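You operate a simulated robot arm through the tools that you are given. There is no shell and no other tool.

The job below is to be done with a simulated two-armed robot. You get a single attempt, and the scene is never put back.

JOB
Fill the small can with the orange band with its matching drink.
Fine: two doses, none spilt; green is LIME, purple BERRY, orange PEACH; end with the slide at CAN IN; no lid; the drink knob stays. Set down upright: what you pick out.

It is judged by the outcome, as a careful person would: the job done as asked, and still so three seconds after it is handed in. It fails if anything else is knocked over, pushed out of place, dropped, spilled or broken. Lids that push on must go on centred and level and be pressed home; caps that screw on are set level and turned clockwise until they are tight.

ROBOT AND FRAMES
Two 7-joint arms with two-finger parallel grippers on one trunk that stands fixed in place. Base frame: the origin is at the foot of the trunk, x ahead of it, y to its left, z up. Units: m, degrees, N and s.
The left shoulder is at [0.124, 0.171, 1.162], the right one opposite. With the tool pointing down near the work surface each hand reaches from about 0.44 to 0.92 m from the base axis, measured 20 degrees to its own side. Payload 4.4 kg a hand.
The TCP of each hand is the grasp point between the finger pads, 0.023 m short of the fingertips. In the tool frame z runs along the fingers and y along their closing line. The gripper opens to 0.094 m. The fingers are 0.038 m wide and 0.01 m thick; the gripper's body (0.054 by 0.096 m) begins 0.039 m behind the TCP.
Orientation is that of the tool frame in the base frame, as a unit quaternion [x, y, z, w]. With the fingers straight down and closing along the base's y, the tool's x points along the base's -x, its y along +y and its z along -z.

CONTROLS
- The arms move only by the tool move_arm. It takes "left_rows", "right_rows" or both (then of equal length, played together; a hand with none holds still); each is a list of rows, each a list of 7 numbers: the shift along the tool's x, y, z in m, then the turn, a rotation vector about the tool's x, y, z in rad, then the opening, from 0 (shut) to 1 (fully open). In form: [[tx, ty, tz, wx, wy, wz, hand], ...]. A call has 1 to 20 rows; each row is the pose to reach, as a shift and turn from the pose commanded when the call began, along the tool's axes at that moment. Rows are played at 5 a second. More than 0.05 m and 8.6 degrees between two rows, or a gripper value outside its range, and nothing of the call is played. Where a pose cannot be reached the arm comes as near as it can. A force on the tool above 40 N (or 10 N above the force at the start of the call, whichever is more), or a blocked arm, ends the call early, and 0.2 s more pass. The fingers move at their own pace (about 0.072 m/s each) and stop on an object; they squeeze with about 39 N. The grip force told is the motor's: it shows also when the fingers shut on nothing. Time passes only in rows, and 0.2 s behind the last, so rows that repeat a pose let the fingers close. The reply holds the time, the measured pose of the TCP, the force on the tool along the base axes, the opening and the grip force, in the units named above and with some noise, with the torque about the TCP (base axes, N m) and any sound that the robot's microphone picked up.
- Cameras (640 x 400 px; columns grow to the right, rows downward): "scene" is now at [0.2448, -0.0035, 1.3296]; the picture's right is [-0.01, -1.00, 0.00], its down [-0.30, 0.00, -0.95] and it looks along [0.95, -0.01, -0.30] (base axes); focal length 214 px, centre (320, 200). "left" rides on the left gripper at [0.086, -0.016, -0.074] in its tool frame; the picture's right is [0.18, 0.98, 0.00], its down [-0.58, 0.11, -0.81] and it looks along [-0.79, 0.15, 0.59] (tool axes); focal length 243 px, centre (320, 200). "right" rides on the right gripper at [0.086, 0.016, -0.074] in its tool frame; the picture's right is [-0.18, 0.98, 0.00], its down [-0.58, -0.11, -0.81] and it looks along [-0.79, -0.15, 0.59] (tool axes); focal length 243 px, centre (320, 200). There is no depth. A picture from a camera that has moved, and an enlarged one, comes with that camera's place and axes in the base frame and with its lens.
- capture(camera): a new picture of that camera. It takes no simulated time.
- slide_trunk(by): moves the trunk up (or, below 0, down) by that many m; the arms and the scene camera ride with it, the base frame stays. It gives what a move gives, with no picture.
- turn_head(pan, tilt): turns the head with the scene camera to pan (to the left, within 80 degrees either way) and tilt (down, from -29 to 69), counted from straight ahead of the robot (the tilt from the chest, where the trunk bows). It gives what a move gives.
- inspect(camera, box): a new picture of the part [left, top, right, bottom] of that camera's present view, enlarged. It takes no simulated time.
- hand_in(): hands the job in; it is judged then, once.

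Nothing tells you positions but the pictures and the camera data. Unless the task says otherwise, let go and move clear before handing in.

The tools are called after "Emit:" as a command line: name --argument value ..., lists and objects as JSON in quotes. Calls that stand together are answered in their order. move_arm: Moves the arms, as the interface text tells. Its arguments: {"type":"object","properties":{"left_rows":{"type":"array"},"right_rows":{"type":"array"}},"required":[]} The other tools are called the same way: slide_trunk (by) moves the trunk up or down; turn_head (pan, tilt) turns the head that bears the scene camera; capture (camera) takes a picture; inspect (camera, box) takes an enlarged picture of a part of a camera's view; hand_in () hands the job in.

At the start:

```text
t: 0.0
left_eef_pos: [0.5735, 0.2583, 1.3678]
left_tcp_rot: [0.0, 1.0, -0.001, 0.0]
left_ft_force: [0.2, 0.1, 0.8]
left_moment: [-0.02, -0.02, -0.02]
left_grip_width: 0.0941
left_finger_force: 0.1
right_eef_pos: [0.4463, -0.1097, 1.3434]
right_tcp_rot: [0.0, 1.0, -0.001, 0.001]
right_ft_force: [0.1, 0.3, -0.3]
right_moment: [-0.01, 0.02, 0.01]
right_grip_width: 0.0943
right_finger_force: 0.1
trunk travel left (down, up): [-0.175, 0.213]
head pan, tilt (commanded): [-0.8, 17.4]
```

scene: 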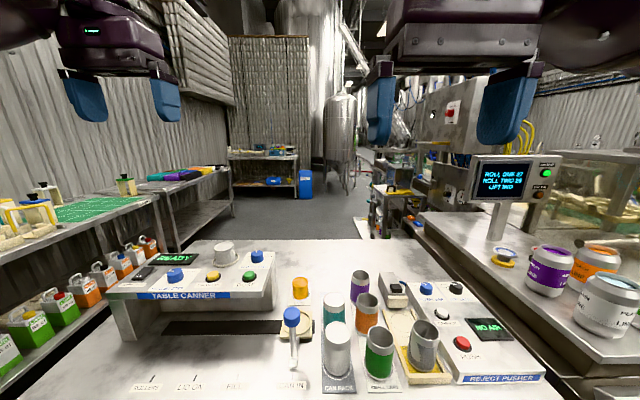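
right: 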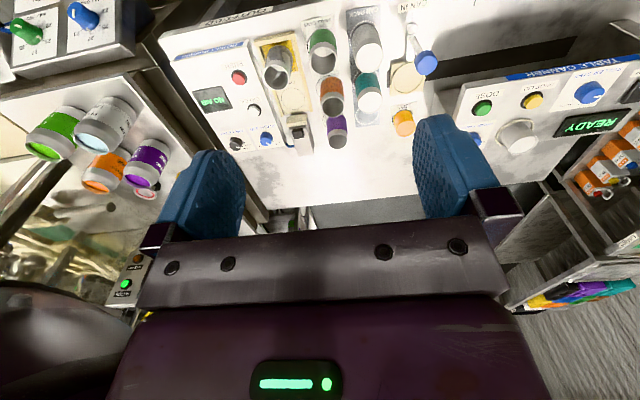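
left: 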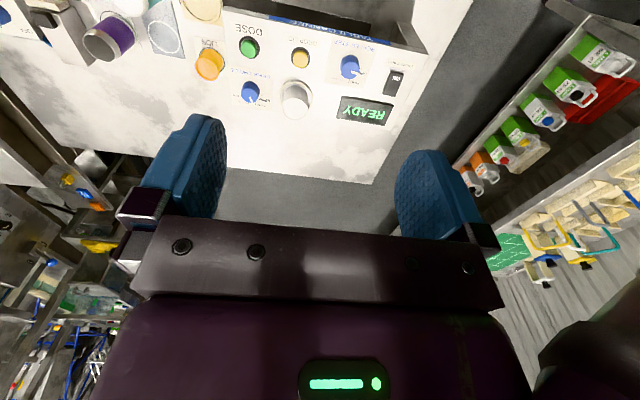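

I see a table canner with a slide, a can rack with small and larger cans, and a reject pusher beside them. I'll look closer before moving anything.

Emit:
inspect --camera "scene" --box '[100, 230, 330, 400]'

Emit:
inspect --camera "scene" --box '[280, 260, 470, 400]'

Emit:
inspect --camera "left" --box '[180, 0, 440, 140]'

Emit:
inspect --camera "right" --box '[200, 0, 480, 170]'

Emit:
inspect --camera "right" --box '[380, 30, 640, 180]'

Emit:
turn_head --pan 0 --tilt 50

```text
2.35 times, centred on (215, 315) of scene
camera zoom: at [0.2448, -0.0035, 1.3296], right [-0.01, -1.0, 0.0], down [-0.3, 0.0, -0.95], along [0.95, -0.01, -0.3], focal length 505 px, centre (567, -71)
```

zoom: 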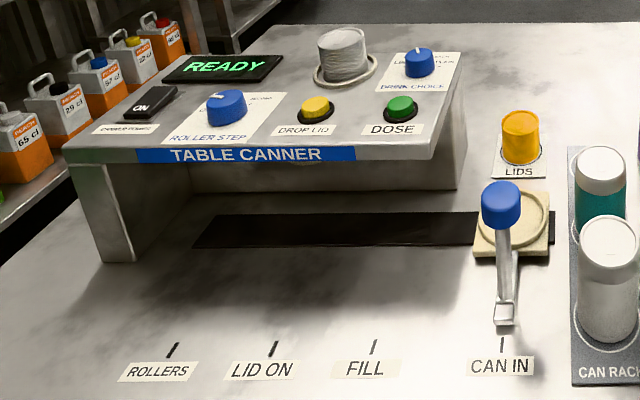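

```text
2.86 times, centred on (375, 330) of scene
camera zoom: at [0.2448, -0.0035, 1.3296], right [-0.01, -1.0, 0.0], down [-0.3, 0.0, -0.95], along [0.95, -0.01, -0.3], focal length 613 px, centre (163, -171)
```

zoom: 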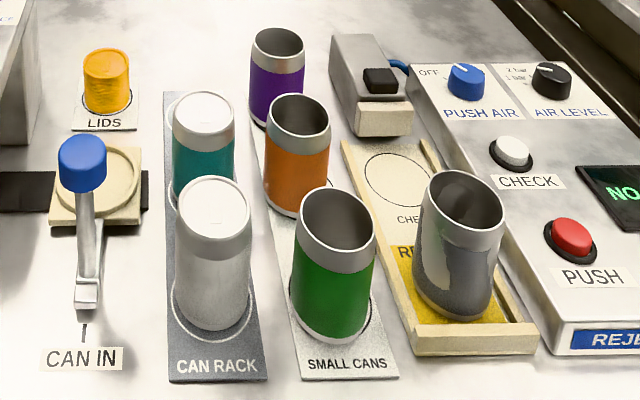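

```text
2.46 times, centred on (310, 70) of left
camera zoom: at [0.4859, 0.2422, 1.4421], right [-0.18, 0.98, 0.0], down [0.58, 0.11, 0.81], along [0.79, 0.15, -0.59], focal length 597 px, centre (345, 520)
```

zoom: 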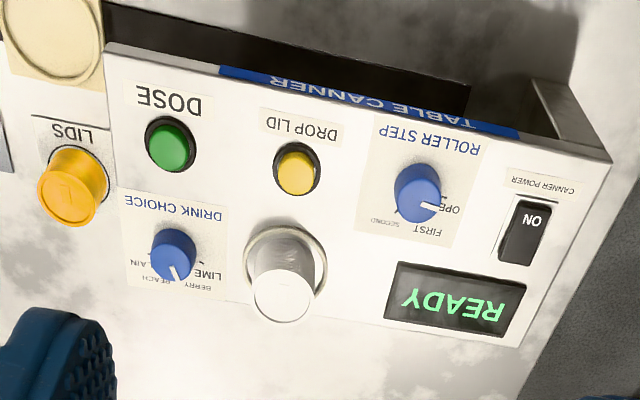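

```text
2.29 times, centred on (340, 85) of right
camera zoom: at [0.3596, -0.093, 1.4178], right [0.18, 0.98, 0.0], down [0.58, -0.11, 0.81], along [0.79, -0.15, -0.59], focal length 555 px, centre (274, 463)
```

zoom: 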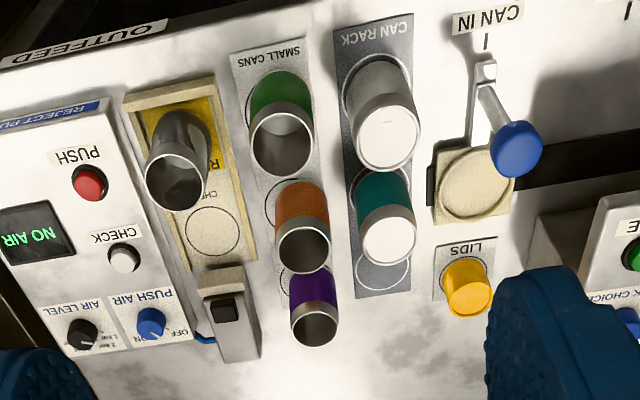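

```text
2.46 times, centred on (510, 105) of right
camera zoom: at [0.3596, -0.093, 1.4178], right [0.18, 0.98, 0.0], down [0.58, -0.11, 0.81], along [0.79, -0.15, -0.59], focal length 597 px, centre (-148, 434)
```

zoom: 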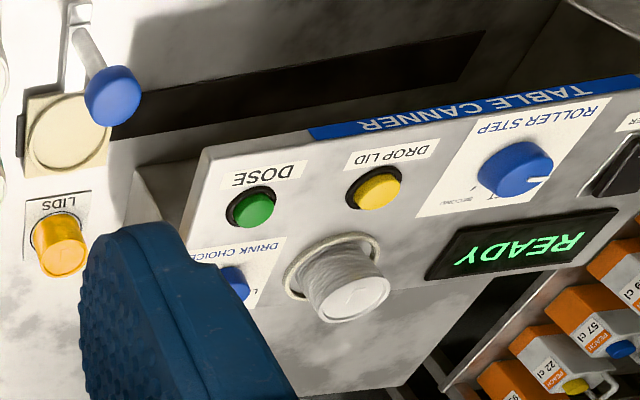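

```text
t: 1.0
left_eef_pos: [0.5744, 0.2604, 1.3672]
left_tcp_rot: [0.001, 1.0, 0.0, 0.0]
left_ft_force: [0.1, 0.3, -1.3]
left_moment: [0.01, 0.03, 0.01]
left_grip_width: 0.094
left_finger_force: 0.0
right_eef_pos: [0.4455, -0.1081, 1.3432]
right_tcp_rot: [0.0, 1.0, 0.0, 0.0]
right_ft_force: [0.7, -0.2, -0.2]
right_moment: [0.0, 0.05, 0.01]
right_grip_width: 0.0941
right_finger_force: 0.0
trunk travel left (down, up): [-0.175, 0.213]
head pan, tilt (commanded): [0.0, 50.0]
```

The head now looks down; I'll take new pictures to find positions and to read the drink knob.

Emit:
capture --camera "scene"

Emit:
inspect --camera "left" --box '[220, 60, 300, 120]'

Emit:
inspect --camera "left" --box '[320, 20, 420, 130]'

```text
taken
camera scene: at [0.2285, -0.0021, 1.2798], right [0.0, -1.0, 0.0], down [-0.77, 0.0, -0.64], along [0.64, 0.0, -0.77], focal length 214 px, centre (320, 200)
```

scene: 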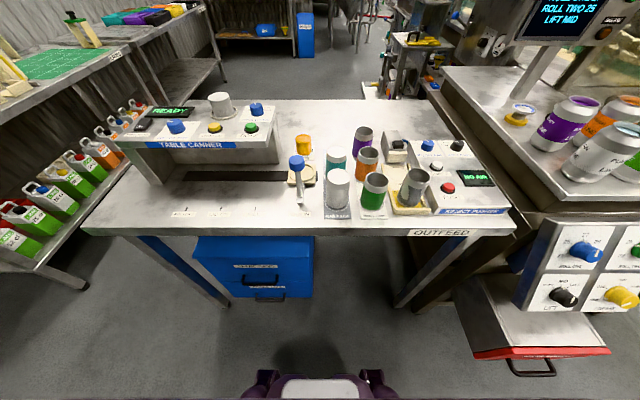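

```text
6.67 times, centred on (260, 90) of left
camera zoom: at [0.4859, 0.2421, 1.4421], right [-0.18, 0.98, 0.0], down [0.58, 0.11, 0.81], along [0.79, 0.15, -0.59], focal length 1618 px, centre (720, 933)
```

zoom: 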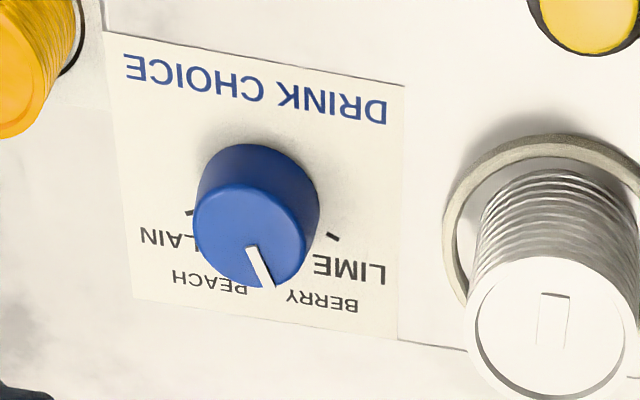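

```text
3.64 times, centred on (370, 75) of left
camera zoom: at [0.4859, 0.2421, 1.4421], right [-0.18, 0.98, 0.0], down [0.58, 0.11, 0.81], along [0.79, 0.15, -0.59], focal length 882 px, centre (138, 654)
```

zoom: 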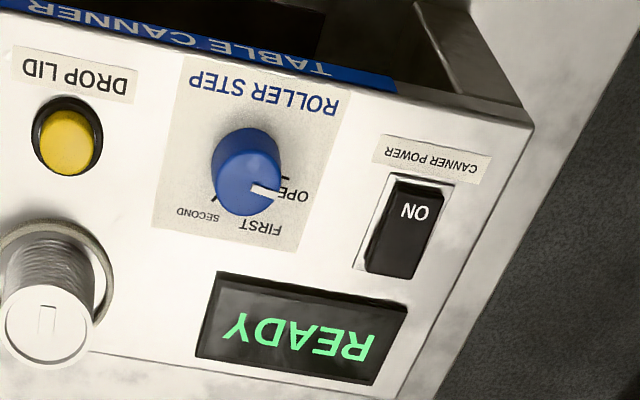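

I'll read the drink knob and slide closely from the scene camera too.

Emit:
inspect --camera "scene" --box '[230, 90, 290, 140]'

Emit:
inspect --camera "scene" --box '[120, 90, 320, 220]'

Emit:
inspect --camera "scene" --box '[280, 110, 460, 230]'

```text
8.00 times, centred on (260, 115) of scene
camera zoom: at [0.2285, -0.0021, 1.2798], right [0.0, -1.0, 0.0], down [-0.77, 0.0, -0.64], along [0.64, 0.0, -0.77], focal length 1716 px, centre (800, 880)
```

zoom: 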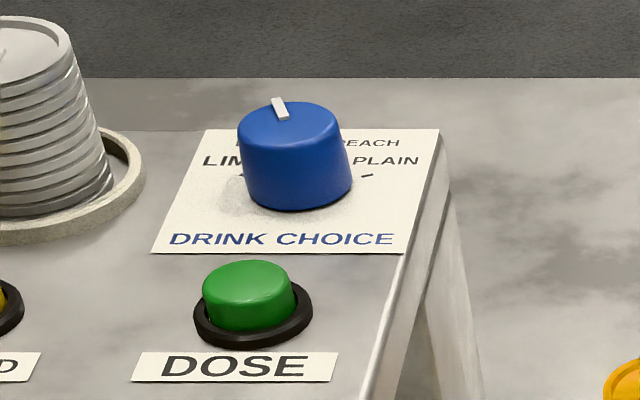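

```text
3.08 times, centred on (220, 155) of scene
camera zoom: at [0.2285, -0.0021, 1.2798], right [0.0, -1.0, 0.0], down [-0.77, 0.0, -0.64], along [0.64, 0.0, -0.77], focal length 660 px, centre (628, 338)
```

zoom: 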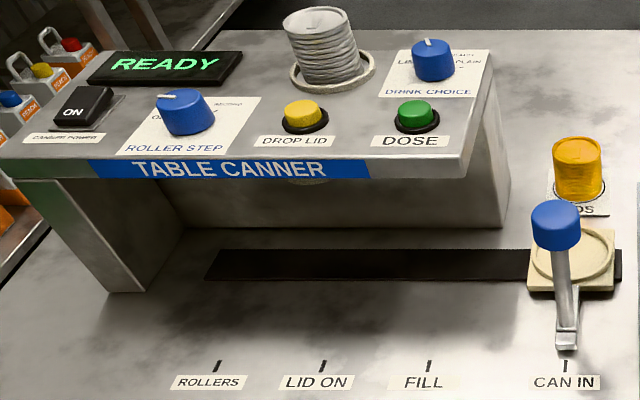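

```text
3.33 times, centred on (370, 170) of scene
camera zoom: at [0.2285, -0.0021, 1.2798], right [0.0, -1.0, 0.0], down [-0.77, 0.0, -0.64], along [0.64, 0.0, -0.77], focal length 715 px, centre (153, 300)
```

zoom: 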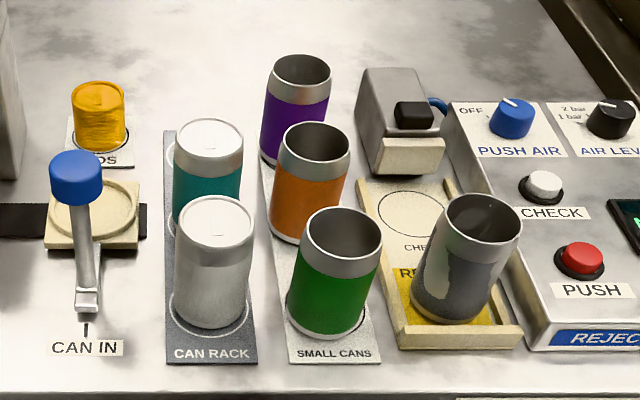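

The drink knob points at BERRY: the order from the left is LIME, BERRY, PEACH, PLAIN, and the pointer is about 20° left. Orange needs PEACH, so I will have to turn it one step. I'll move the left hand near the knob and the right hand above the orange can at about (0.655, -0.122), for closer looks.

Emit:
move_arm --left_rows '[[-0.016, -0.011, 0.021, 0, 0, 0, 1], [-0.032, -0.022, 0.042, 0, 0, 0, 1], [-0.048, -0.034, 0.063, 0, 0, 0, 1], [-0.064, -0.045, 0.084, 0, 0, 0, 1], [-0.08, -0.056, 0.105, 0, 0, 0, 1], [-0.096, -0.068, 0.126, 0, 0, 0, 1], [-0.112, -0.079, 0.147, 0, 0, 0, 1], [-0.126, -0.09, 0.167, 0, 0, 0, 1], [-0.126, -0.09, 0.167, 0, 0, 0, 1]]' --right_rows '[[-0.026, -0.002, 0.027, 0, 0, -0.1, 1], [-0.052, -0.003, 0.055, 0, 0, -0.2, 1], [-0.078, -0.005, 0.082, 0, 0, -0.3, 1], [-0.104, -0.006, 0.11, 0, 0, -0.4, 1], [-0.13, -0.008, 0.137, 0, 0, -0.5, 1], [-0.156, -0.01, 0.165, 0, 0, -0.6, 1], [-0.182, -0.011, 0.192, 0, 0, -0.7, 1], [-0.209, -0.013, 0.22, 0, 0, -0.785, 1], [-0.209, -0.013, 0.22, 0, 0, -0.785, 1]]'

Emit:
capture --camera "right"

Emit:
capture --camera "left"

Emit:
capture --camera "scene"

```text
t: 3.0
left_eef_pos: [0.6981, 0.1701, 1.2039]
left_tcp_rot: [0.0, 1.0, 0.0, 0.002]
left_ft_force: [0.1, -0.2, 0.5]
left_moment: [0.02, -0.05, 0.02]
left_grip_width: 0.0938
left_finger_force: 0.0
right_eef_pos: [0.6528, -0.1215, 1.125]
right_tcp_rot: [-0.383, 0.924, 0.0, 0.002]
right_ft_force: [-0.5, -0.4, 0.4]
right_moment: [-0.01, -0.01, 0.0]
right_grip_width: 0.0938
right_finger_force: 0.0
trunk travel left (down, up): [-0.175, 0.213]
head pan, tilt (commanded): [0.0, 50.0]
```

```text
taken
camera right: at [0.5819, -0.1716, 1.1991], right [-0.56, 0.83, 0.0], down [0.49, 0.33, 0.81], along [0.67, 0.46, -0.59], focal length 243 px, centre (320, 200)
```

right: 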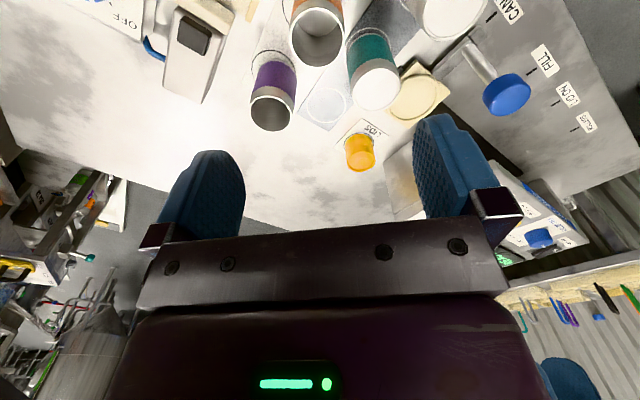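

```text
taken
camera left: at [0.6106, 0.1535, 1.2776], right [-0.18, 0.98, 0.0], down [0.58, 0.11, 0.81], along [0.79, 0.15, -0.59], focal length 243 px, centre (320, 200)
```

left: 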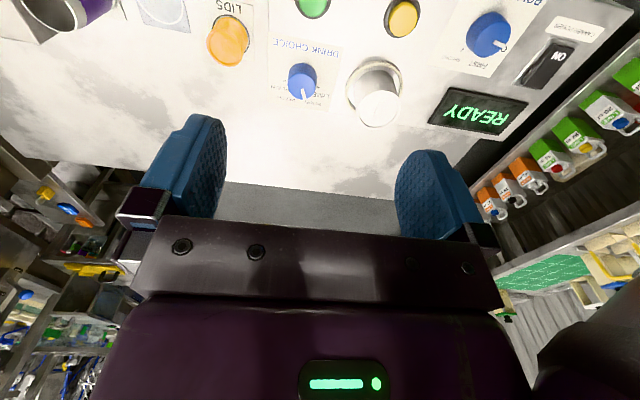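

```text
taken
camera scene: at [0.227, -0.0021, 1.2804], right [0.0, -1.0, 0.0], down [-0.77, 0.0, -0.64], along [0.64, 0.0, -0.77], focal length 214 px, centre (320, 200)
```

scene: 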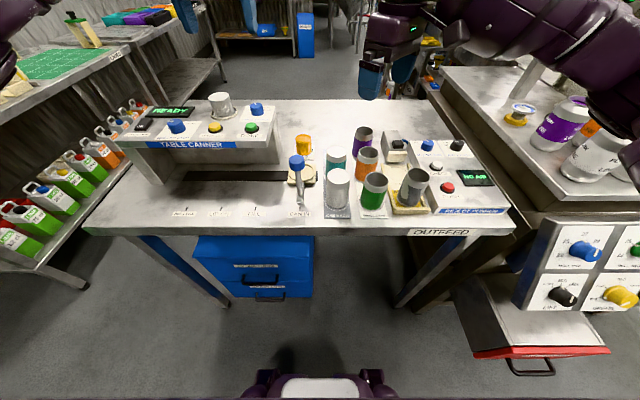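

Both hands are in viewing spots. I'll enlarge the knob, cans and tray to measure them.

Emit:
inspect --camera "left" --box '[265, 25, 345, 115]'

Emit:
inspect --camera "left" --box '[200, 0, 440, 140]'

Emit:
inspect --camera "right" --box '[240, 0, 460, 140]'

Emit:
inspect --camera "scene" --box '[270, 120, 420, 220]'

```text
4.44 times, centred on (305, 70) of left
camera zoom: at [0.6106, 0.1535, 1.2776], right [-0.18, 0.98, 0.0], down [0.58, 0.11, 0.81], along [0.79, 0.15, -0.59], focal length 1078 px, centre (387, 778)
```

zoom: 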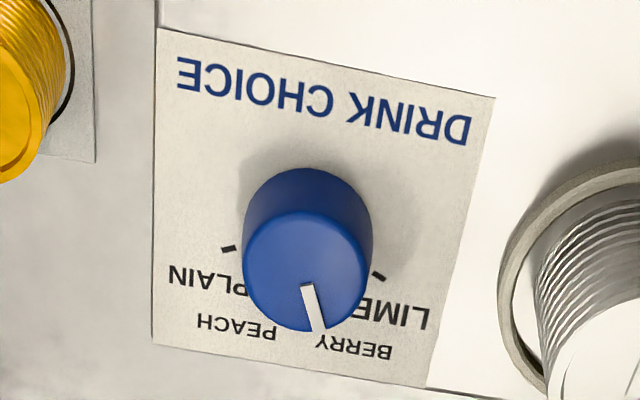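

```text
2.67 times, centred on (320, 70) of left
camera zoom: at [0.6106, 0.1535, 1.2776], right [-0.18, 0.98, 0.0], down [0.58, 0.11, 0.81], along [0.79, 0.15, -0.59], focal length 647 px, centre (320, 547)
```

zoom: 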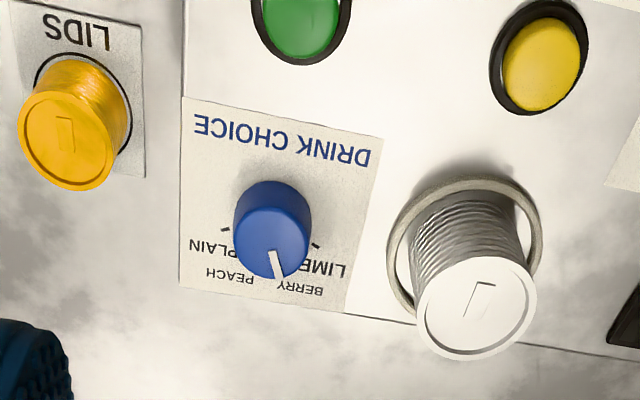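

```text
2.86 times, centred on (350, 70) of right
camera zoom: at [0.5819, -0.1716, 1.1991], right [-0.56, 0.83, 0.0], down [0.49, 0.33, 0.81], along [0.67, 0.46, -0.59], focal length 693 px, centre (234, 571)
```

zoom: 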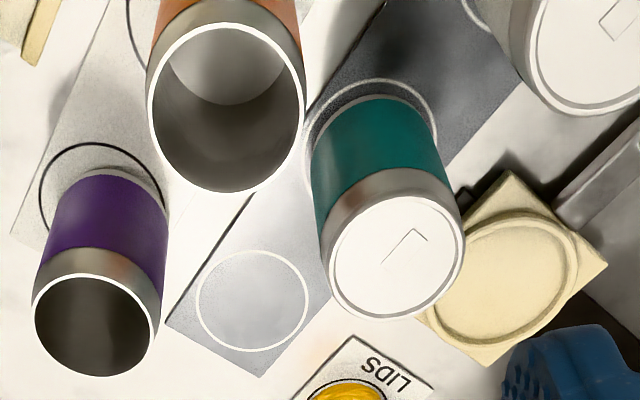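

```text
4.00 times, centred on (345, 170) of scene
camera zoom: at [0.227, -0.0021, 1.2804], right [0.0, -1.0, 0.0], down [-0.77, 0.0, -0.64], along [0.64, 0.0, -0.77], focal length 858 px, centre (220, 320)
```

zoom: 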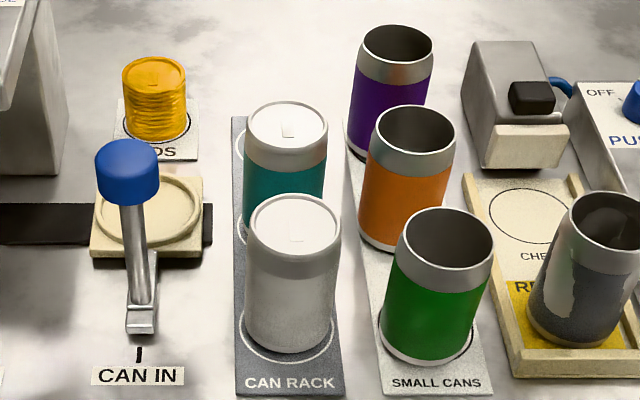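

The pointer is clearly at BERRY; PEACH is about 40° clockwise from it. The knob axis is at about (0.754, 0.159), its top at z 1.02, panel at about 1.00. I'll bring the left hand over the knob, pre-turned +20°, with the fingers half open.

Emit:
move_arm --left_rows '[[-0.014, -0.003, 0.02, 0, 0, -0.087, 0.8], [-0.028, -0.006, 0.04, 0, 0, -0.175, 0.55], [-0.042, -0.009, 0.06, 0, 0, -0.262, 0.55], [-0.056, -0.011, 0.08, 0, 0, -0.349, 0.55], [-0.056, -0.011, 0.095, 0, 0, -0.349, 0.55], [-0.056, -0.011, 0.095, 0, 0, -0.349, 0.55]]'

Emit:
capture --camera "left"

Emit:
inspect --camera "scene" --box '[180, 60, 300, 160]'

Emit:
inspect --camera "right" --box '[400, 0, 640, 270]'

```text
t: 4.4
left_eef_pos: [0.7553, 0.1566, 1.1065]
left_tcp_rot: [-0.174, 0.985, -0.001, 0.001]
left_ft_force: [-1.5, 1.1, -0.1]
left_moment: [0.01, 0.0, 0.02]
left_grip_width: 0.0517
left_finger_force: 0.0
right_eef_pos: [0.6545, -0.1227, 1.1234]
right_tcp_rot: [-0.382, 0.924, 0.0, 0.0]
right_ft_force: [-0.4, 0.4, -0.5]
right_moment: [-0.01, 0.04, 0.0]
right_grip_width: 0.0938
right_finger_force: 0.1
trunk travel left (down, up): [-0.175, 0.213]
head pan, tilt (commanded): [0.0, 50.0]
```

```text
taken
camera left: at [0.6781, 0.1123, 1.1806], right [-0.51, 0.86, 0.0], down [0.51, 0.3, 0.81], along [0.69, 0.41, -0.59], focal length 243 px, centre (320, 200)
```

left: 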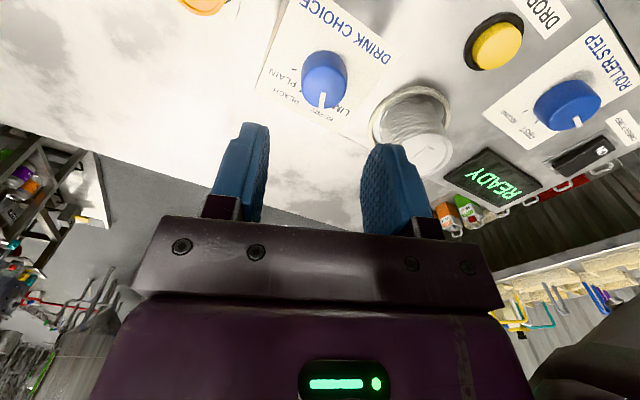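

```text
4.00 times, centred on (240, 110) of scene
camera zoom: at [0.2281, -0.0022, 1.2799], right [0.0, -1.0, 0.0], down [-0.77, 0.0, -0.64], along [0.64, 0.0, -0.77], focal length 858 px, centre (640, 560)
```

zoom: 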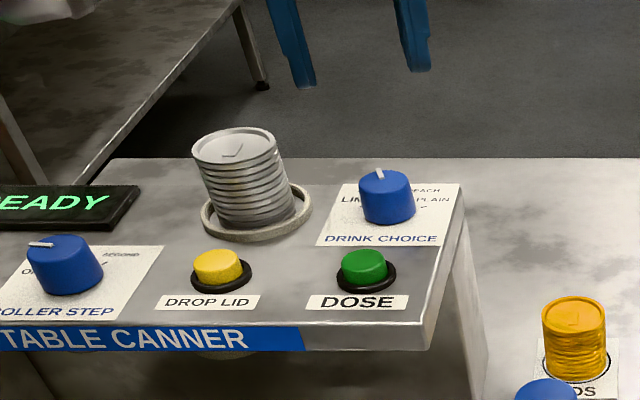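

```text
1.48 times, centred on (520, 135) of right
camera zoom: at [0.5827, -0.1716, 1.1981], right [-0.56, 0.83, 0.0], down [0.49, 0.33, 0.81], along [0.67, 0.46, -0.59], focal length 359 px, centre (24, 296)
```

zoom: 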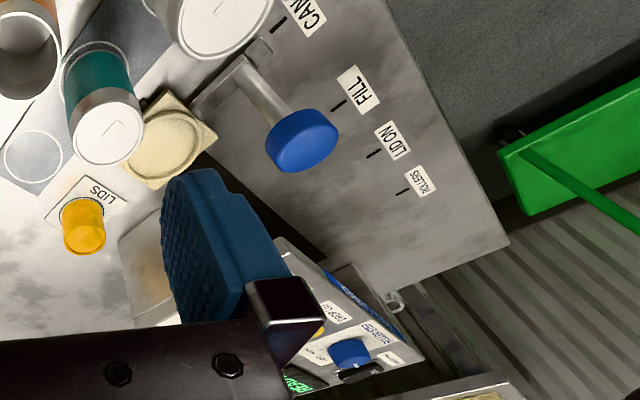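

The hand hangs over the knob. I'll zoom to check its alignment before going down.

Emit:
inspect --camera "left" --box '[270, 30, 370, 130]'

```text
4.00 times, centred on (320, 80) of left
camera zoom: at [0.6781, 0.1123, 1.1806], right [-0.51, 0.86, 0.0], down [0.51, 0.3, 0.81], along [0.69, 0.41, -0.59], focal length 970 px, centre (320, 680)
```

zoom: 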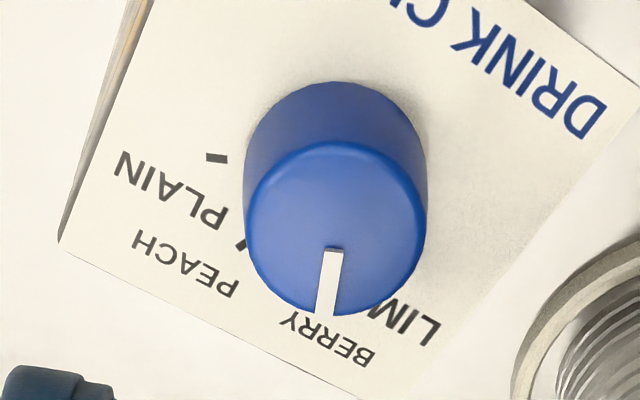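

The knob is about 2.5 mm off along the closing line, which I'll correct. Now descending over the knob, with the fingertips staying about 5 mm above the panel.

Emit:
move_arm --left_rows '[[0, 0.0025, 0.025, 0, 0, 0, 0.55], [0, 0.0025, 0.05, 0, 0, 0, 0.55], [0, 0.0025, 0.065, 0, 0, 0, 0.55], [0, 0.0025, 0.076, 0, 0, 0, 0.55], [0, 0.0025, 0.076, 0, 0, 0, 0.55]]'

Emit:
capture --camera "left"

Emit:
inspect --camera "scene" --box '[200, 60, 300, 150]'

```text
t: 5.6
left_eef_pos: [0.7544, 0.1591, 1.0306]
left_tcp_rot: [-0.173, 0.985, -0.001, 0.001]
left_ft_force: [-0.1, 0.0, 0.0]
left_moment: [0.02, -0.02, -0.01]
left_grip_width: 0.0518
left_finger_force: 0.1
right_eef_pos: [0.6561, -0.1219, 1.1227]
right_tcp_rot: [-0.382, 0.924, 0.0, 0.001]
right_ft_force: [0.1, 0.9, 0.6]
right_moment: [-0.03, -0.01, 0.01]
right_grip_width: 0.0938
right_finger_force: 0.1
trunk travel left (down, up): [-0.175, 0.213]
head pan, tilt (commanded): [0.0, 50.0]
```

```text
taken
camera left: at [0.6776, 0.1143, 1.105], right [-0.51, 0.86, 0.0], down [0.51, 0.3, 0.81], along [0.69, 0.41, -0.59], focal length 243 px, centre (320, 200)
```

left: 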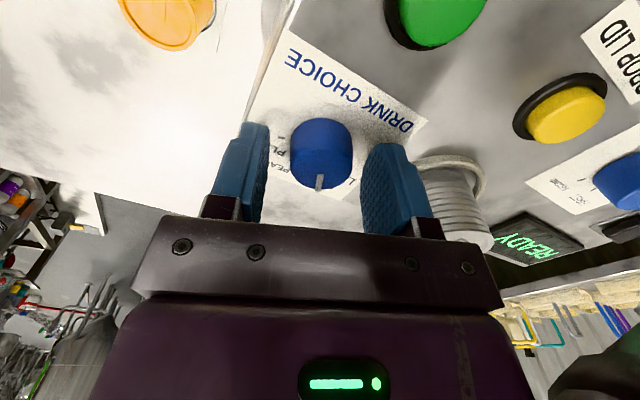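

```text
4.44 times, centred on (250, 105) of scene
camera zoom: at [0.2282, -0.0022, 1.2798], right [0.0, -1.0, 0.0], down [-0.77, 0.0, -0.64], along [0.64, 0.0, -0.77], focal length 953 px, centre (631, 622)
```

zoom: 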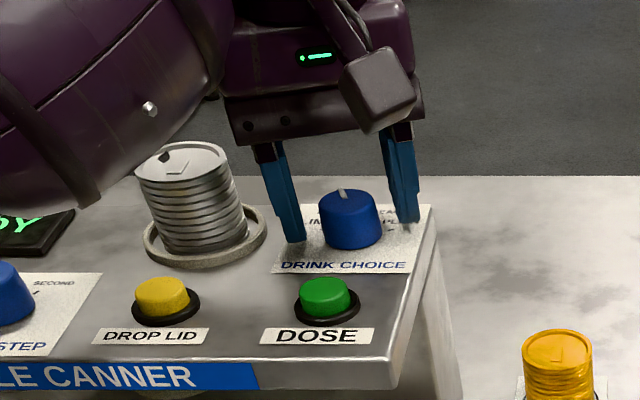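

The fingers straddle the knob evenly. I'll close on it gently and then turn 40° clockwise.

Emit:
move_arm --left_rows '[[0, 0, 0, 0, 0, 0, 0.25], [0, 0, 0, 0, 0, 0, 0.2], [0, 0, 0, 0, 0, 0, 0.2], [0, 0, 0, 0, 0, 0, 0.2]]'

Emit:
inspect --camera "left" --box '[240, 80, 420, 230]'

```text
t: 6.6
left_eef_pos: [0.7539, 0.1597, 1.0313]
left_tcp_rot: [-0.174, 0.985, 0.001, 0.0]
left_ft_force: [-1.7, 4.7, -0.9]
left_moment: [0.17, 0.02, 0.0]
left_grip_width: 0.032
left_finger_force: 44.7
right_eef_pos: [0.6549, -0.1215, 1.1228]
right_tcp_rot: [-0.382, 0.924, 0.0, 0.0]
right_ft_force: [0.3, -0.4, -0.2]
right_moment: [0.01, 0.03, 0.0]
right_grip_width: 0.0938
right_finger_force: 0.0
trunk travel left (down, up): [-0.175, 0.213]
head pan, tilt (commanded): [0.0, 50.0]
```

```text
2.67 times, centred on (330, 155) of left
camera zoom: at [0.6778, 0.1149, 1.1047], right [-0.51, 0.86, 0.0], down [0.51, 0.3, 0.81], along [0.69, 0.41, -0.59], focal length 647 px, centre (293, 320)
```

zoom: 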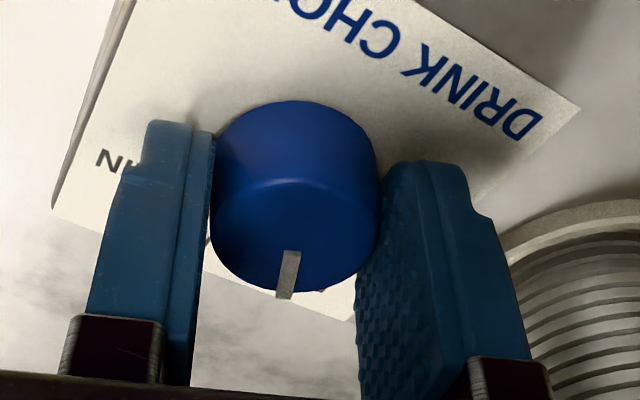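

The fingers hold the knob (32 mm wide). Now I'll turn it 40° clockwise.

Emit:
move_arm --left_rows '[[0, 0.0005, 0, 0, 0, 0.1, 0.2], [0, 0.0005, 0, 0, 0, 0.2, 0.2], [0, 0.0005, 0, 0, 0, 0.3, 0.2], [0, 0.0005, 0, 0, 0, 0.4, 0.2], [0, 0.0005, 0, 0, 0, 0.5, 0.2], [0, 0.0005, 0, 0, 0, 0.6, 0.2], [0, 0.0005, 0, 0, 0, 0.7, 0.2], [0, 0.0005, 0, 0, 0, 0.7, 0.2]]'

Emit:
inspect --camera "left" --box '[240, 80, 420, 230]'

Emit:
inspect --camera "scene" --box '[200, 60, 300, 150]'

```text
t: 8.4
left_eef_pos: [0.7554, 0.1597, 1.0306]
left_tcp_rot: [0.176, 0.984, 0.001, 0.0]
left_ft_force: [-0.2, -5.3, 1.7]
left_moment: [-0.13, 0.17, -0.02]
left_grip_width: 0.0319
left_finger_force: 44.8
right_eef_pos: [0.6561, -0.1226, 1.1228]
right_tcp_rot: [-0.381, 0.924, 0.0, 0.0]
right_ft_force: [0.3, 0.2, 1.2]
right_moment: [0.01, -0.01, 0.03]
right_grip_width: 0.0937
right_finger_force: 0.0
trunk travel left (down, up): [-0.175, 0.213]
head pan, tilt (commanded): [0.0, 50.0]
```

```text
2.67 times, centred on (330, 155) of left
camera zoom: at [0.6666, 0.174, 1.1046], right [0.17, 0.99, 0.0], down [0.58, -0.1, 0.81], along [0.8, -0.13, -0.59], focal length 647 px, centre (293, 320)
```

zoom: 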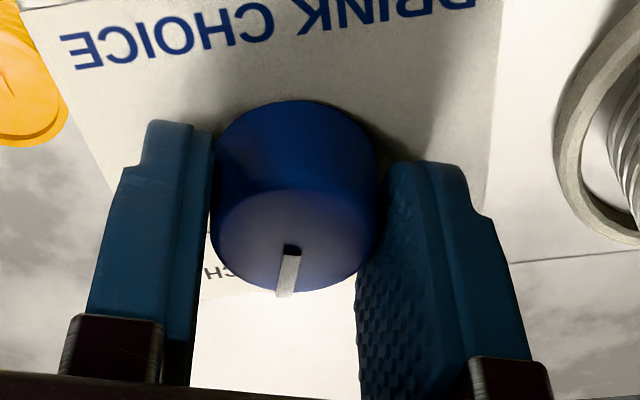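

```text
4.44 times, centred on (250, 105) of scene
camera zoom: at [0.2283, -0.0028, 1.2798], right [0.0, -1.0, 0.0], down [-0.77, 0.0, -0.64], along [0.64, 0.0, -0.77], focal length 953 px, centre (631, 622)
```

zoom: 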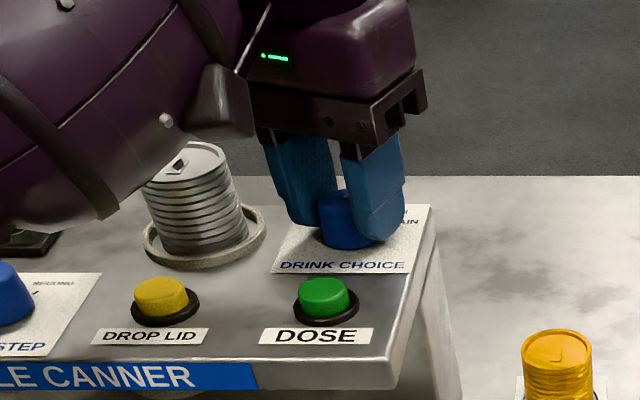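

The knob turned together with the gripper. I'll open the fingers a little, lift straight up and check where it points.

Emit:
move_arm --left_rows '[[0, 0, 0, 0, 0, 0, 0.4], [0, 0, 0, 0, 0, 0, 0.5], [0, 0, 0, 0, 0, 0, 0.55], [0, 0, -0.02, 0, 0, 0, 0.55], [0, 0, -0.05, 0, 0, 0, 0.55], [0, 0, -0.085, 0, 0, 0, 0.55], [0, 0, -0.12, 0, 0, 0, 0.55], [0, 0, -0.12, 0, 0, 0, 0.55]]'

Emit:
inspect --camera "left" --box '[260, 10, 380, 130]'

Emit:
inspect --camera "scene" --box '[200, 60, 300, 150]'

```text
t: 10.2
left_eef_pos: [0.7549, 0.16, 1.1497]
left_tcp_rot: [0.174, 0.985, 0.0, 0.0]
left_ft_force: [-0.6, -0.2, -0.6]
left_moment: [0.01, 0.02, 0.01]
left_grip_width: 0.052
left_finger_force: 0.1
right_eef_pos: [0.6554, -0.122, 1.1222]
right_tcp_rot: [-0.383, 0.924, 0.0, 0.0]
right_ft_force: [0.1, -0.6, -0.1]
right_moment: [0.0, 0.03, 0.0]
right_grip_width: 0.094
right_finger_force: 0.0
trunk travel left (down, up): [-0.175, 0.213]
head pan, tilt (commanded): [0.0, 50.0]
```

```text
3.33 times, centred on (320, 70) of left
camera zoom: at [0.6674, 0.1743, 1.2246], right [0.16, 0.99, 0.0], down [0.58, -0.1, 0.81], along [0.79, -0.13, -0.59], focal length 809 px, centre (320, 633)
```

zoom: 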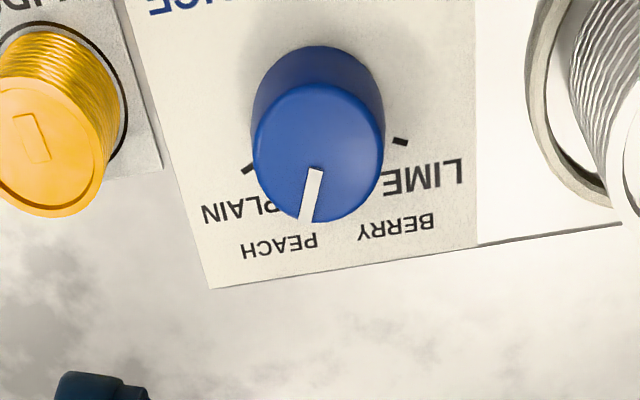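

```text
4.44 times, centred on (250, 105) of scene
camera zoom: at [0.2294, -0.002, 1.2793], right [0.0, -1.0, 0.0], down [-0.77, 0.0, -0.64], along [0.64, 0.0, -0.77], focal length 953 px, centre (631, 622)
```

zoom: 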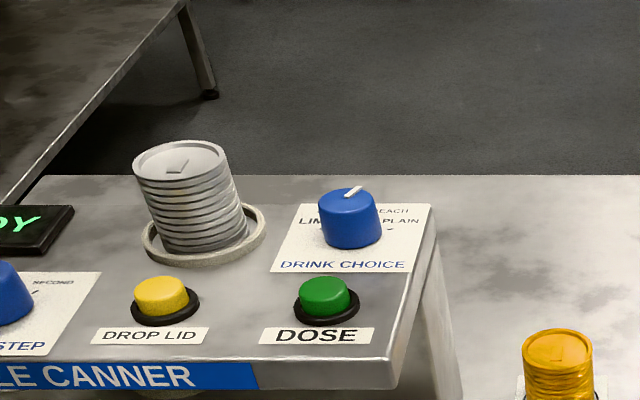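

The knob now points at PEACH. I'll draw the left hand back to the side, out of the way, and lower the right hand to just above the orange can for a check.

Emit:
move_arm --left_rows '[[0.02, 0.008, -0.02, 0, 0, -0.05, 0.55], [0.055, 0.022, -0.04, 0, 0, -0.12, 0.55], [0.09, 0.037, -0.05, 0, 0, -0.19, 0.55], [0.125, 0.051, -0.05, 0, 0, -0.25, 0.55], [0.16, 0.065, -0.05, 0, 0, -0.31, 0.55], [0.1936, 0.0786, -0.05, 0, 0, -0.349, 0.55], [0.1936, 0.0786, -0.05, 0, 0, -0.349, 0.55]]' --right_rows '[[-0.001, -0.001, 0.02, 0, 0, 0, 1], [-0.002, -0.002, 0.04, 0, 0, 0, 1], [-0.003, -0.002, 0.06, 0, 0, 0, 1], [-0.0042, -0.0028, 0.075, 0, 0, 0, 1], [-0.0042, -0.0028, 0.09, 0, 0, 0, 1], [-0.0042, -0.0028, 0.093, 0, 0, 0, 1], [-0.0042, -0.0028, 0.093, 0, 0, 0, 1]]'

Emit:
capture --camera "right"

Emit:
inspect --camera "scene" --box '[280, 90, 430, 220]'

Emit:
capture --camera "left"

```text
t: 11.8
left_eef_pos: [0.5985, 0.3007, 1.2018]
left_tcp_rot: [0.0, 1.0, 0.0, 0.0]
left_ft_force: [-0.4, 0.0, -0.2]
left_moment: [0.01, 0.01, 0.03]
left_grip_width: 0.0517
left_finger_force: 0.0
right_eef_pos: [0.6608, -0.122, 1.0311]
right_tcp_rot: [-0.383, 0.924, 0.0, 0.0]
right_ft_force: [0.4, -0.8, 0.1]
right_moment: [-0.01, -0.03, 0.04]
right_grip_width: 0.0939
right_finger_force: 0.0
trunk travel left (down, up): [-0.175, 0.213]
head pan, tilt (commanded): [0.0, 50.0]
```

```text
taken
camera right: at [0.5878, -0.1714, 1.1043], right [-0.56, 0.83, 0.0], down [0.49, 0.33, 0.81], along [0.67, 0.45, -0.59], focal length 243 px, centre (320, 200)
```

right: 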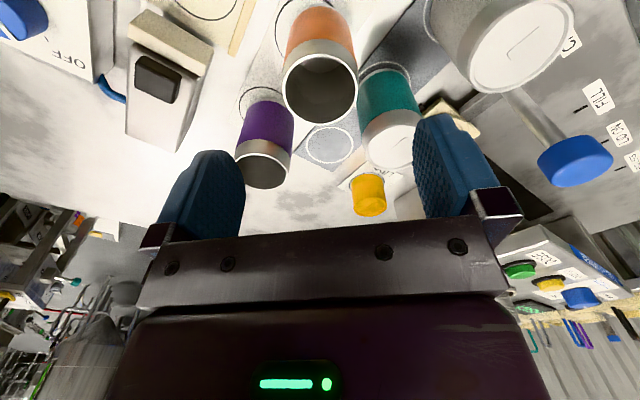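

```text
3.08 times, centred on (355, 155) of scene
camera zoom: at [0.229, -0.0022, 1.2794], right [0.0, -1.0, 0.0], down [-0.77, 0.0, -0.64], along [0.64, 0.0, -0.77], focal length 660 px, centre (212, 338)
```

zoom: 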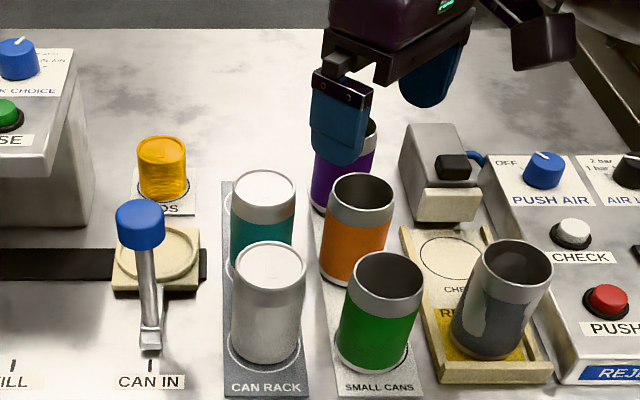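

```text
taken
camera left: at [0.511, 0.2838, 1.2755], right [-0.18, 0.98, 0.0], down [0.58, 0.11, 0.81], along [0.79, 0.15, -0.59], focal length 243 px, centre (320, 200)
```

left: 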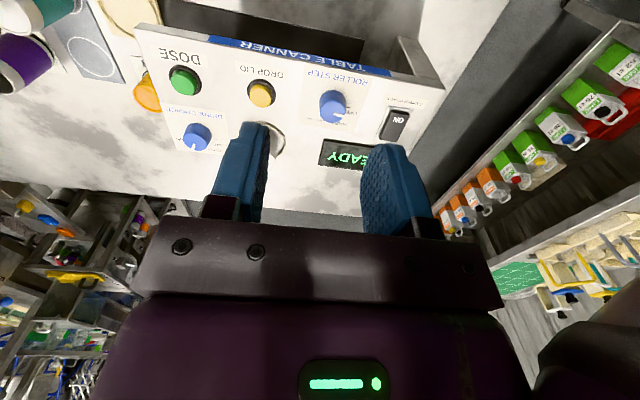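

The right hand is about 9 cm above the can rim. I'll zoom to measure the rim centre against the finger axis.

Emit:
inspect --camera "right" --box '[230, 0, 410, 190]'

```text
2.11 times, centred on (320, 95) of right
camera zoom: at [0.5878, -0.1714, 1.1043], right [-0.56, 0.83, 0.0], down [0.49, 0.33, 0.81], along [0.67, 0.45, -0.59], focal length 511 px, centre (320, 421)
```

zoom: 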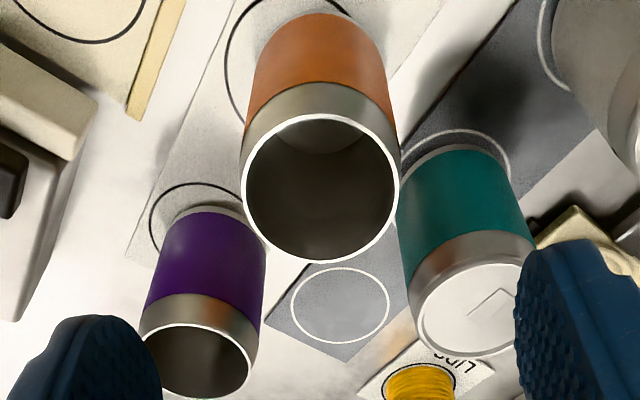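

The rim centre is about 7 mm further ahead of the finger axis. I'll correct that and go down 4 cm (tips still above the rims), then check again.

Emit:
move_arm --right_rows '[[-0.004, -0.001, 0.015, 0, 0, 0, 1], [-0.007, -0.0012, 0.03, 0, 0, 0, 1], [-0.007, -0.0012, 0.04, 0, 0, 0, 1], [-0.007, -0.0012, 0.04, 0, 0, 0, 1]]'

Emit:
capture --camera "right"

Emit:
inspect --camera "scene" --box '[280, 90, 430, 220]'

```text
t: 12.8
left_eef_pos: [0.5984, 0.2996, 1.2022]
left_tcp_rot: [0.001, 1.0, 0.001, 0.001]
left_ft_force: [-0.6, -0.9, -0.6]
left_moment: [0.0, -0.04, -0.03]
left_grip_width: 0.0518
left_finger_force: 0.1
right_eef_pos: [0.6665, -0.1165, 0.9893]
right_tcp_rot: [-0.383, 0.924, 0.0, 0.0]
right_ft_force: [0.2, 0.1, -0.6]
right_moment: [-0.02, 0.01, -0.01]
right_grip_width: 0.094
right_finger_force: 0.1
trunk travel left (down, up): [-0.175, 0.213]
head pan, tilt (commanded): [0.0, 50.0]
```

```text
taken
camera right: at [0.5936, -0.1667, 1.0648], right [-0.56, 0.83, 0.0], down [0.49, 0.33, 0.81], along [0.67, 0.46, -0.59], focal length 243 px, centre (320, 200)
```

right: 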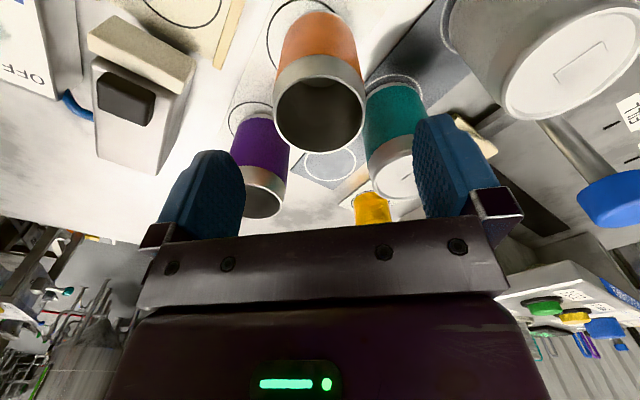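

```text
3.08 times, centred on (355, 155) of scene
camera zoom: at [0.2283, -0.0022, 1.2798], right [0.0, -1.0, 0.0], down [-0.77, 0.0, -0.64], along [0.64, 0.0, -0.77], focal length 660 px, centre (212, 338)
```

zoom: 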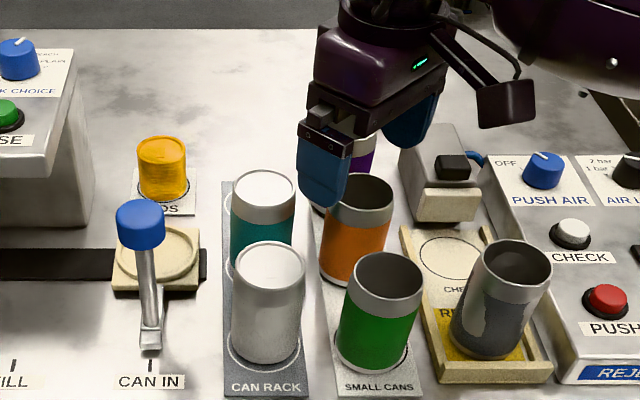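

I'll zoom the wrist view once more to measure the rim.

Emit:
inspect --camera "right" --box '[240, 20, 400, 180]'

```text
2.50 times, centred on (320, 100) of right
camera zoom: at [0.5936, -0.1667, 1.0648], right [-0.56, 0.83, 0.0], down [0.49, 0.33, 0.81], along [0.67, 0.46, -0.59], focal length 606 px, centre (320, 450)
```

zoom: 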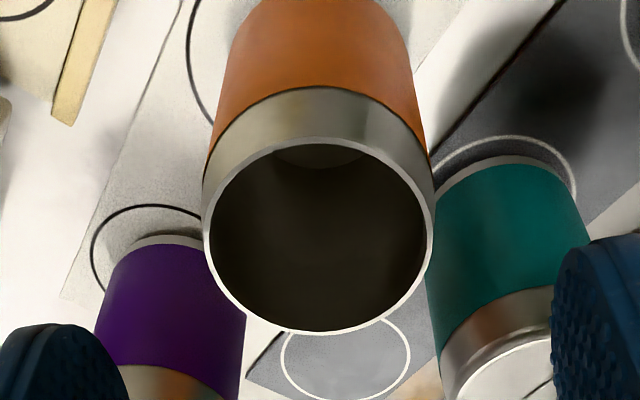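

The hand is now about 2 mm too far ahead, with the rim at z about 0.947. I'll correct, descend so the tips take the upper 4 cm of the can, and close.

Emit:
move_arm --right_rows '[[0.0023, 0.0003, 0.01, 0, 0, 0, 0.85], [0.0023, 0.0003, 0.025, 0, 0, 0, 0.85], [0.0023, 0.0003, 0.04, 0, 0, 0, 0.85], [0.0023, 0.0003, 0.055, 0, 0, 0, 0.85], [0.0023, 0.0003, 0.066, 0, 0, 0, 0.85], [0.0023, 0.0003, 0.066, 0, 0, 0, 0.85]]'

Emit:
capture --camera "right"

Emit:
inspect --camera "scene" --box '[280, 90, 430, 220]'

```text
t: 14.2
left_eef_pos: [0.5986, 0.2996, 1.2018]
left_tcp_rot: [0.001, 1.0, 0.0, 0.0]
left_ft_force: [-0.5, 1.0, -0.5]
left_moment: [0.01, 0.02, -0.02]
left_grip_width: 0.0517
left_finger_force: 0.1
right_eef_pos: [0.6649, -0.1187, 0.9252]
right_tcp_rot: [-0.383, 0.924, 0.0, 0.001]
right_ft_force: [0.0, -0.2, 0.6]
right_moment: [-0.02, 0.02, 0.0]
right_grip_width: 0.0797
right_finger_force: 0.0
trunk travel left (down, up): [-0.175, 0.213]
head pan, tilt (commanded): [0.0, 50.0]
```

```text
taken
camera right: at [0.5914, -0.169, 0.9995], right [-0.56, 0.83, 0.0], down [0.49, 0.33, 0.81], along [0.67, 0.46, -0.59], focal length 243 px, centre (320, 200)
```

right: 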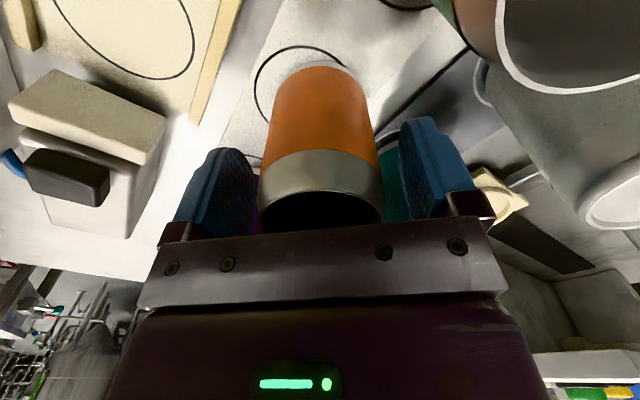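

```text
3.08 times, centred on (355, 155) of scene
camera zoom: at [0.2283, -0.0021, 1.2798], right [0.0, -1.0, 0.0], down [-0.77, 0.0, -0.64], along [0.64, 0.0, -0.77], focal length 660 px, centre (212, 338)
```

zoom: 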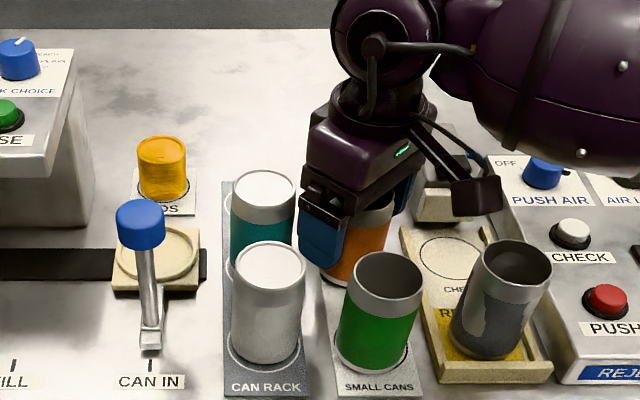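

The fingers straddle the can without touching neighbours. Closing now and checking the grip.

Emit:
move_arm --right_rows '[[0, 0, 0, 0, 0, 0, 0.6], [0, 0, 0, 0, 0, 0, 0.4], [0, 0, 0, 0, 0, 0, 0.4], [0, 0, 0, 0, 0, 0, 0.4]]'

Emit:
inspect --camera "right" --box '[220, 40, 420, 240]'

```text
t: 15.2
left_eef_pos: [0.5987, 0.3004, 1.2022]
left_tcp_rot: [0.001, 1.0, 0.0, 0.0]
left_ft_force: [0.6, -0.4, 0.9]
left_moment: [0.02, 0.01, 0.01]
left_grip_width: 0.0519
left_finger_force: 0.1
right_eef_pos: [0.665, -0.119, 0.9239]
right_tcp_rot: [-0.383, 0.924, 0.0, 0.001]
right_ft_force: [0.0, 0.3, 1.0]
right_moment: [0.04, 0.0, 0.01]
right_grip_width: 0.0507
right_finger_force: 38.8
trunk travel left (down, up): [-0.175, 0.213]
head pan, tilt (commanded): [0.0, 50.0]
```

```text
2.00 times, centred on (320, 140) of right
camera zoom: at [0.5915, -0.1689, 0.9995], right [-0.56, 0.83, 0.0], down [0.49, 0.33, 0.81], along [0.67, 0.46, -0.59], focal length 485 px, centre (320, 320)
```

zoom: 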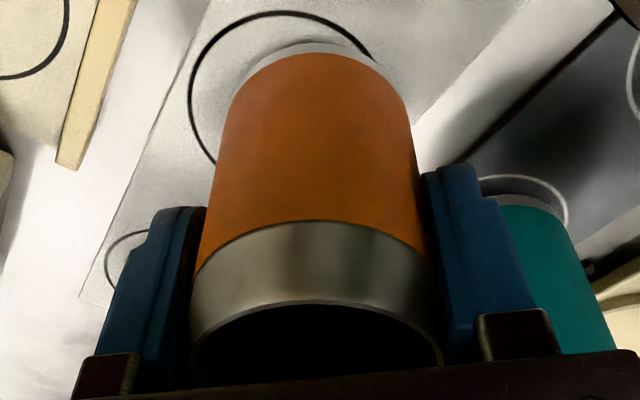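

The can is held (51 mm wide). I'll lift it straight up 15 cm.

Emit:
move_arm --right_rows '[[0, 0, -0.015, 0, 0, 0, 0.4], [0, 0, -0.035, 0, 0, 0, 0.4], [0, 0, -0.06, 0, 0, 0, 0.4], [0, 0, -0.09, 0, 0, 0, 0.4], [0, 0, -0.12, 0, 0, 0, 0.4], [0, 0, -0.15, 0, 0, 0, 0.4], [0, 0, -0.15, 0, 0, 0, 0.4]]'

Emit:
capture --camera "right"

Emit:
inspect --camera "scene" --box '[270, 70, 430, 220]'

```text
t: 16.8
left_eef_pos: [0.5991, 0.3002, 1.2011]
left_tcp_rot: [0.001, 1.0, 0.0, 0.001]
left_ft_force: [-0.4, 0.5, -0.2]
left_moment: [0.01, 0.01, -0.02]
left_grip_width: 0.0517
left_finger_force: 0.1
right_eef_pos: [0.6647, -0.1173, 1.0756]
right_tcp_rot: [-0.381, 0.924, 0.0, 0.0]
right_ft_force: [0.0, 0.2, 0.0]
right_moment: [0.01, 0.0, -0.01]
right_grip_width: 0.0505
right_finger_force: 38.9
trunk travel left (down, up): [-0.175, 0.213]
head pan, tilt (commanded): [0.0, 50.0]
```

```text
taken
camera right: at [0.5921, -0.1661, 1.1514], right [-0.56, 0.83, 0.0], down [0.49, 0.33, 0.81], along [0.67, 0.45, -0.59], focal length 243 px, centre (320, 200)
```

right: 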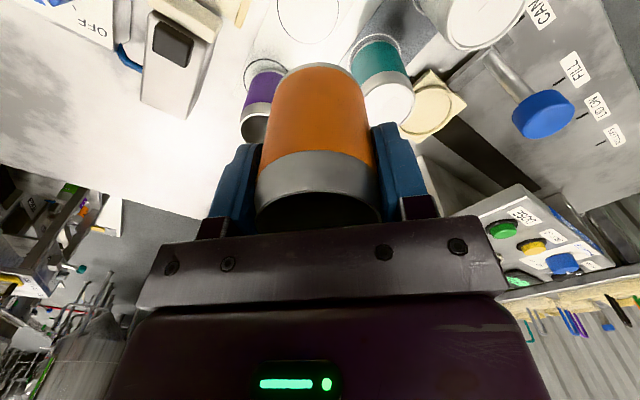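

```text
2.67 times, centred on (350, 145) of scene
camera zoom: at [0.229, -0.0022, 1.2795], right [0.0, -1.0, 0.0], down [-0.77, 0.0, -0.64], along [0.64, 0.0, -0.77], focal length 572 px, centre (240, 347)
```

zoom: 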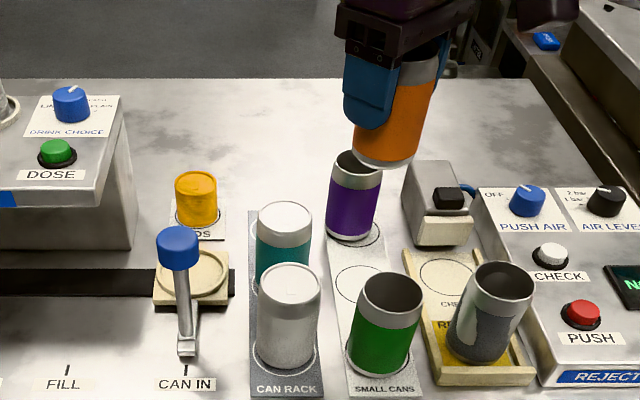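

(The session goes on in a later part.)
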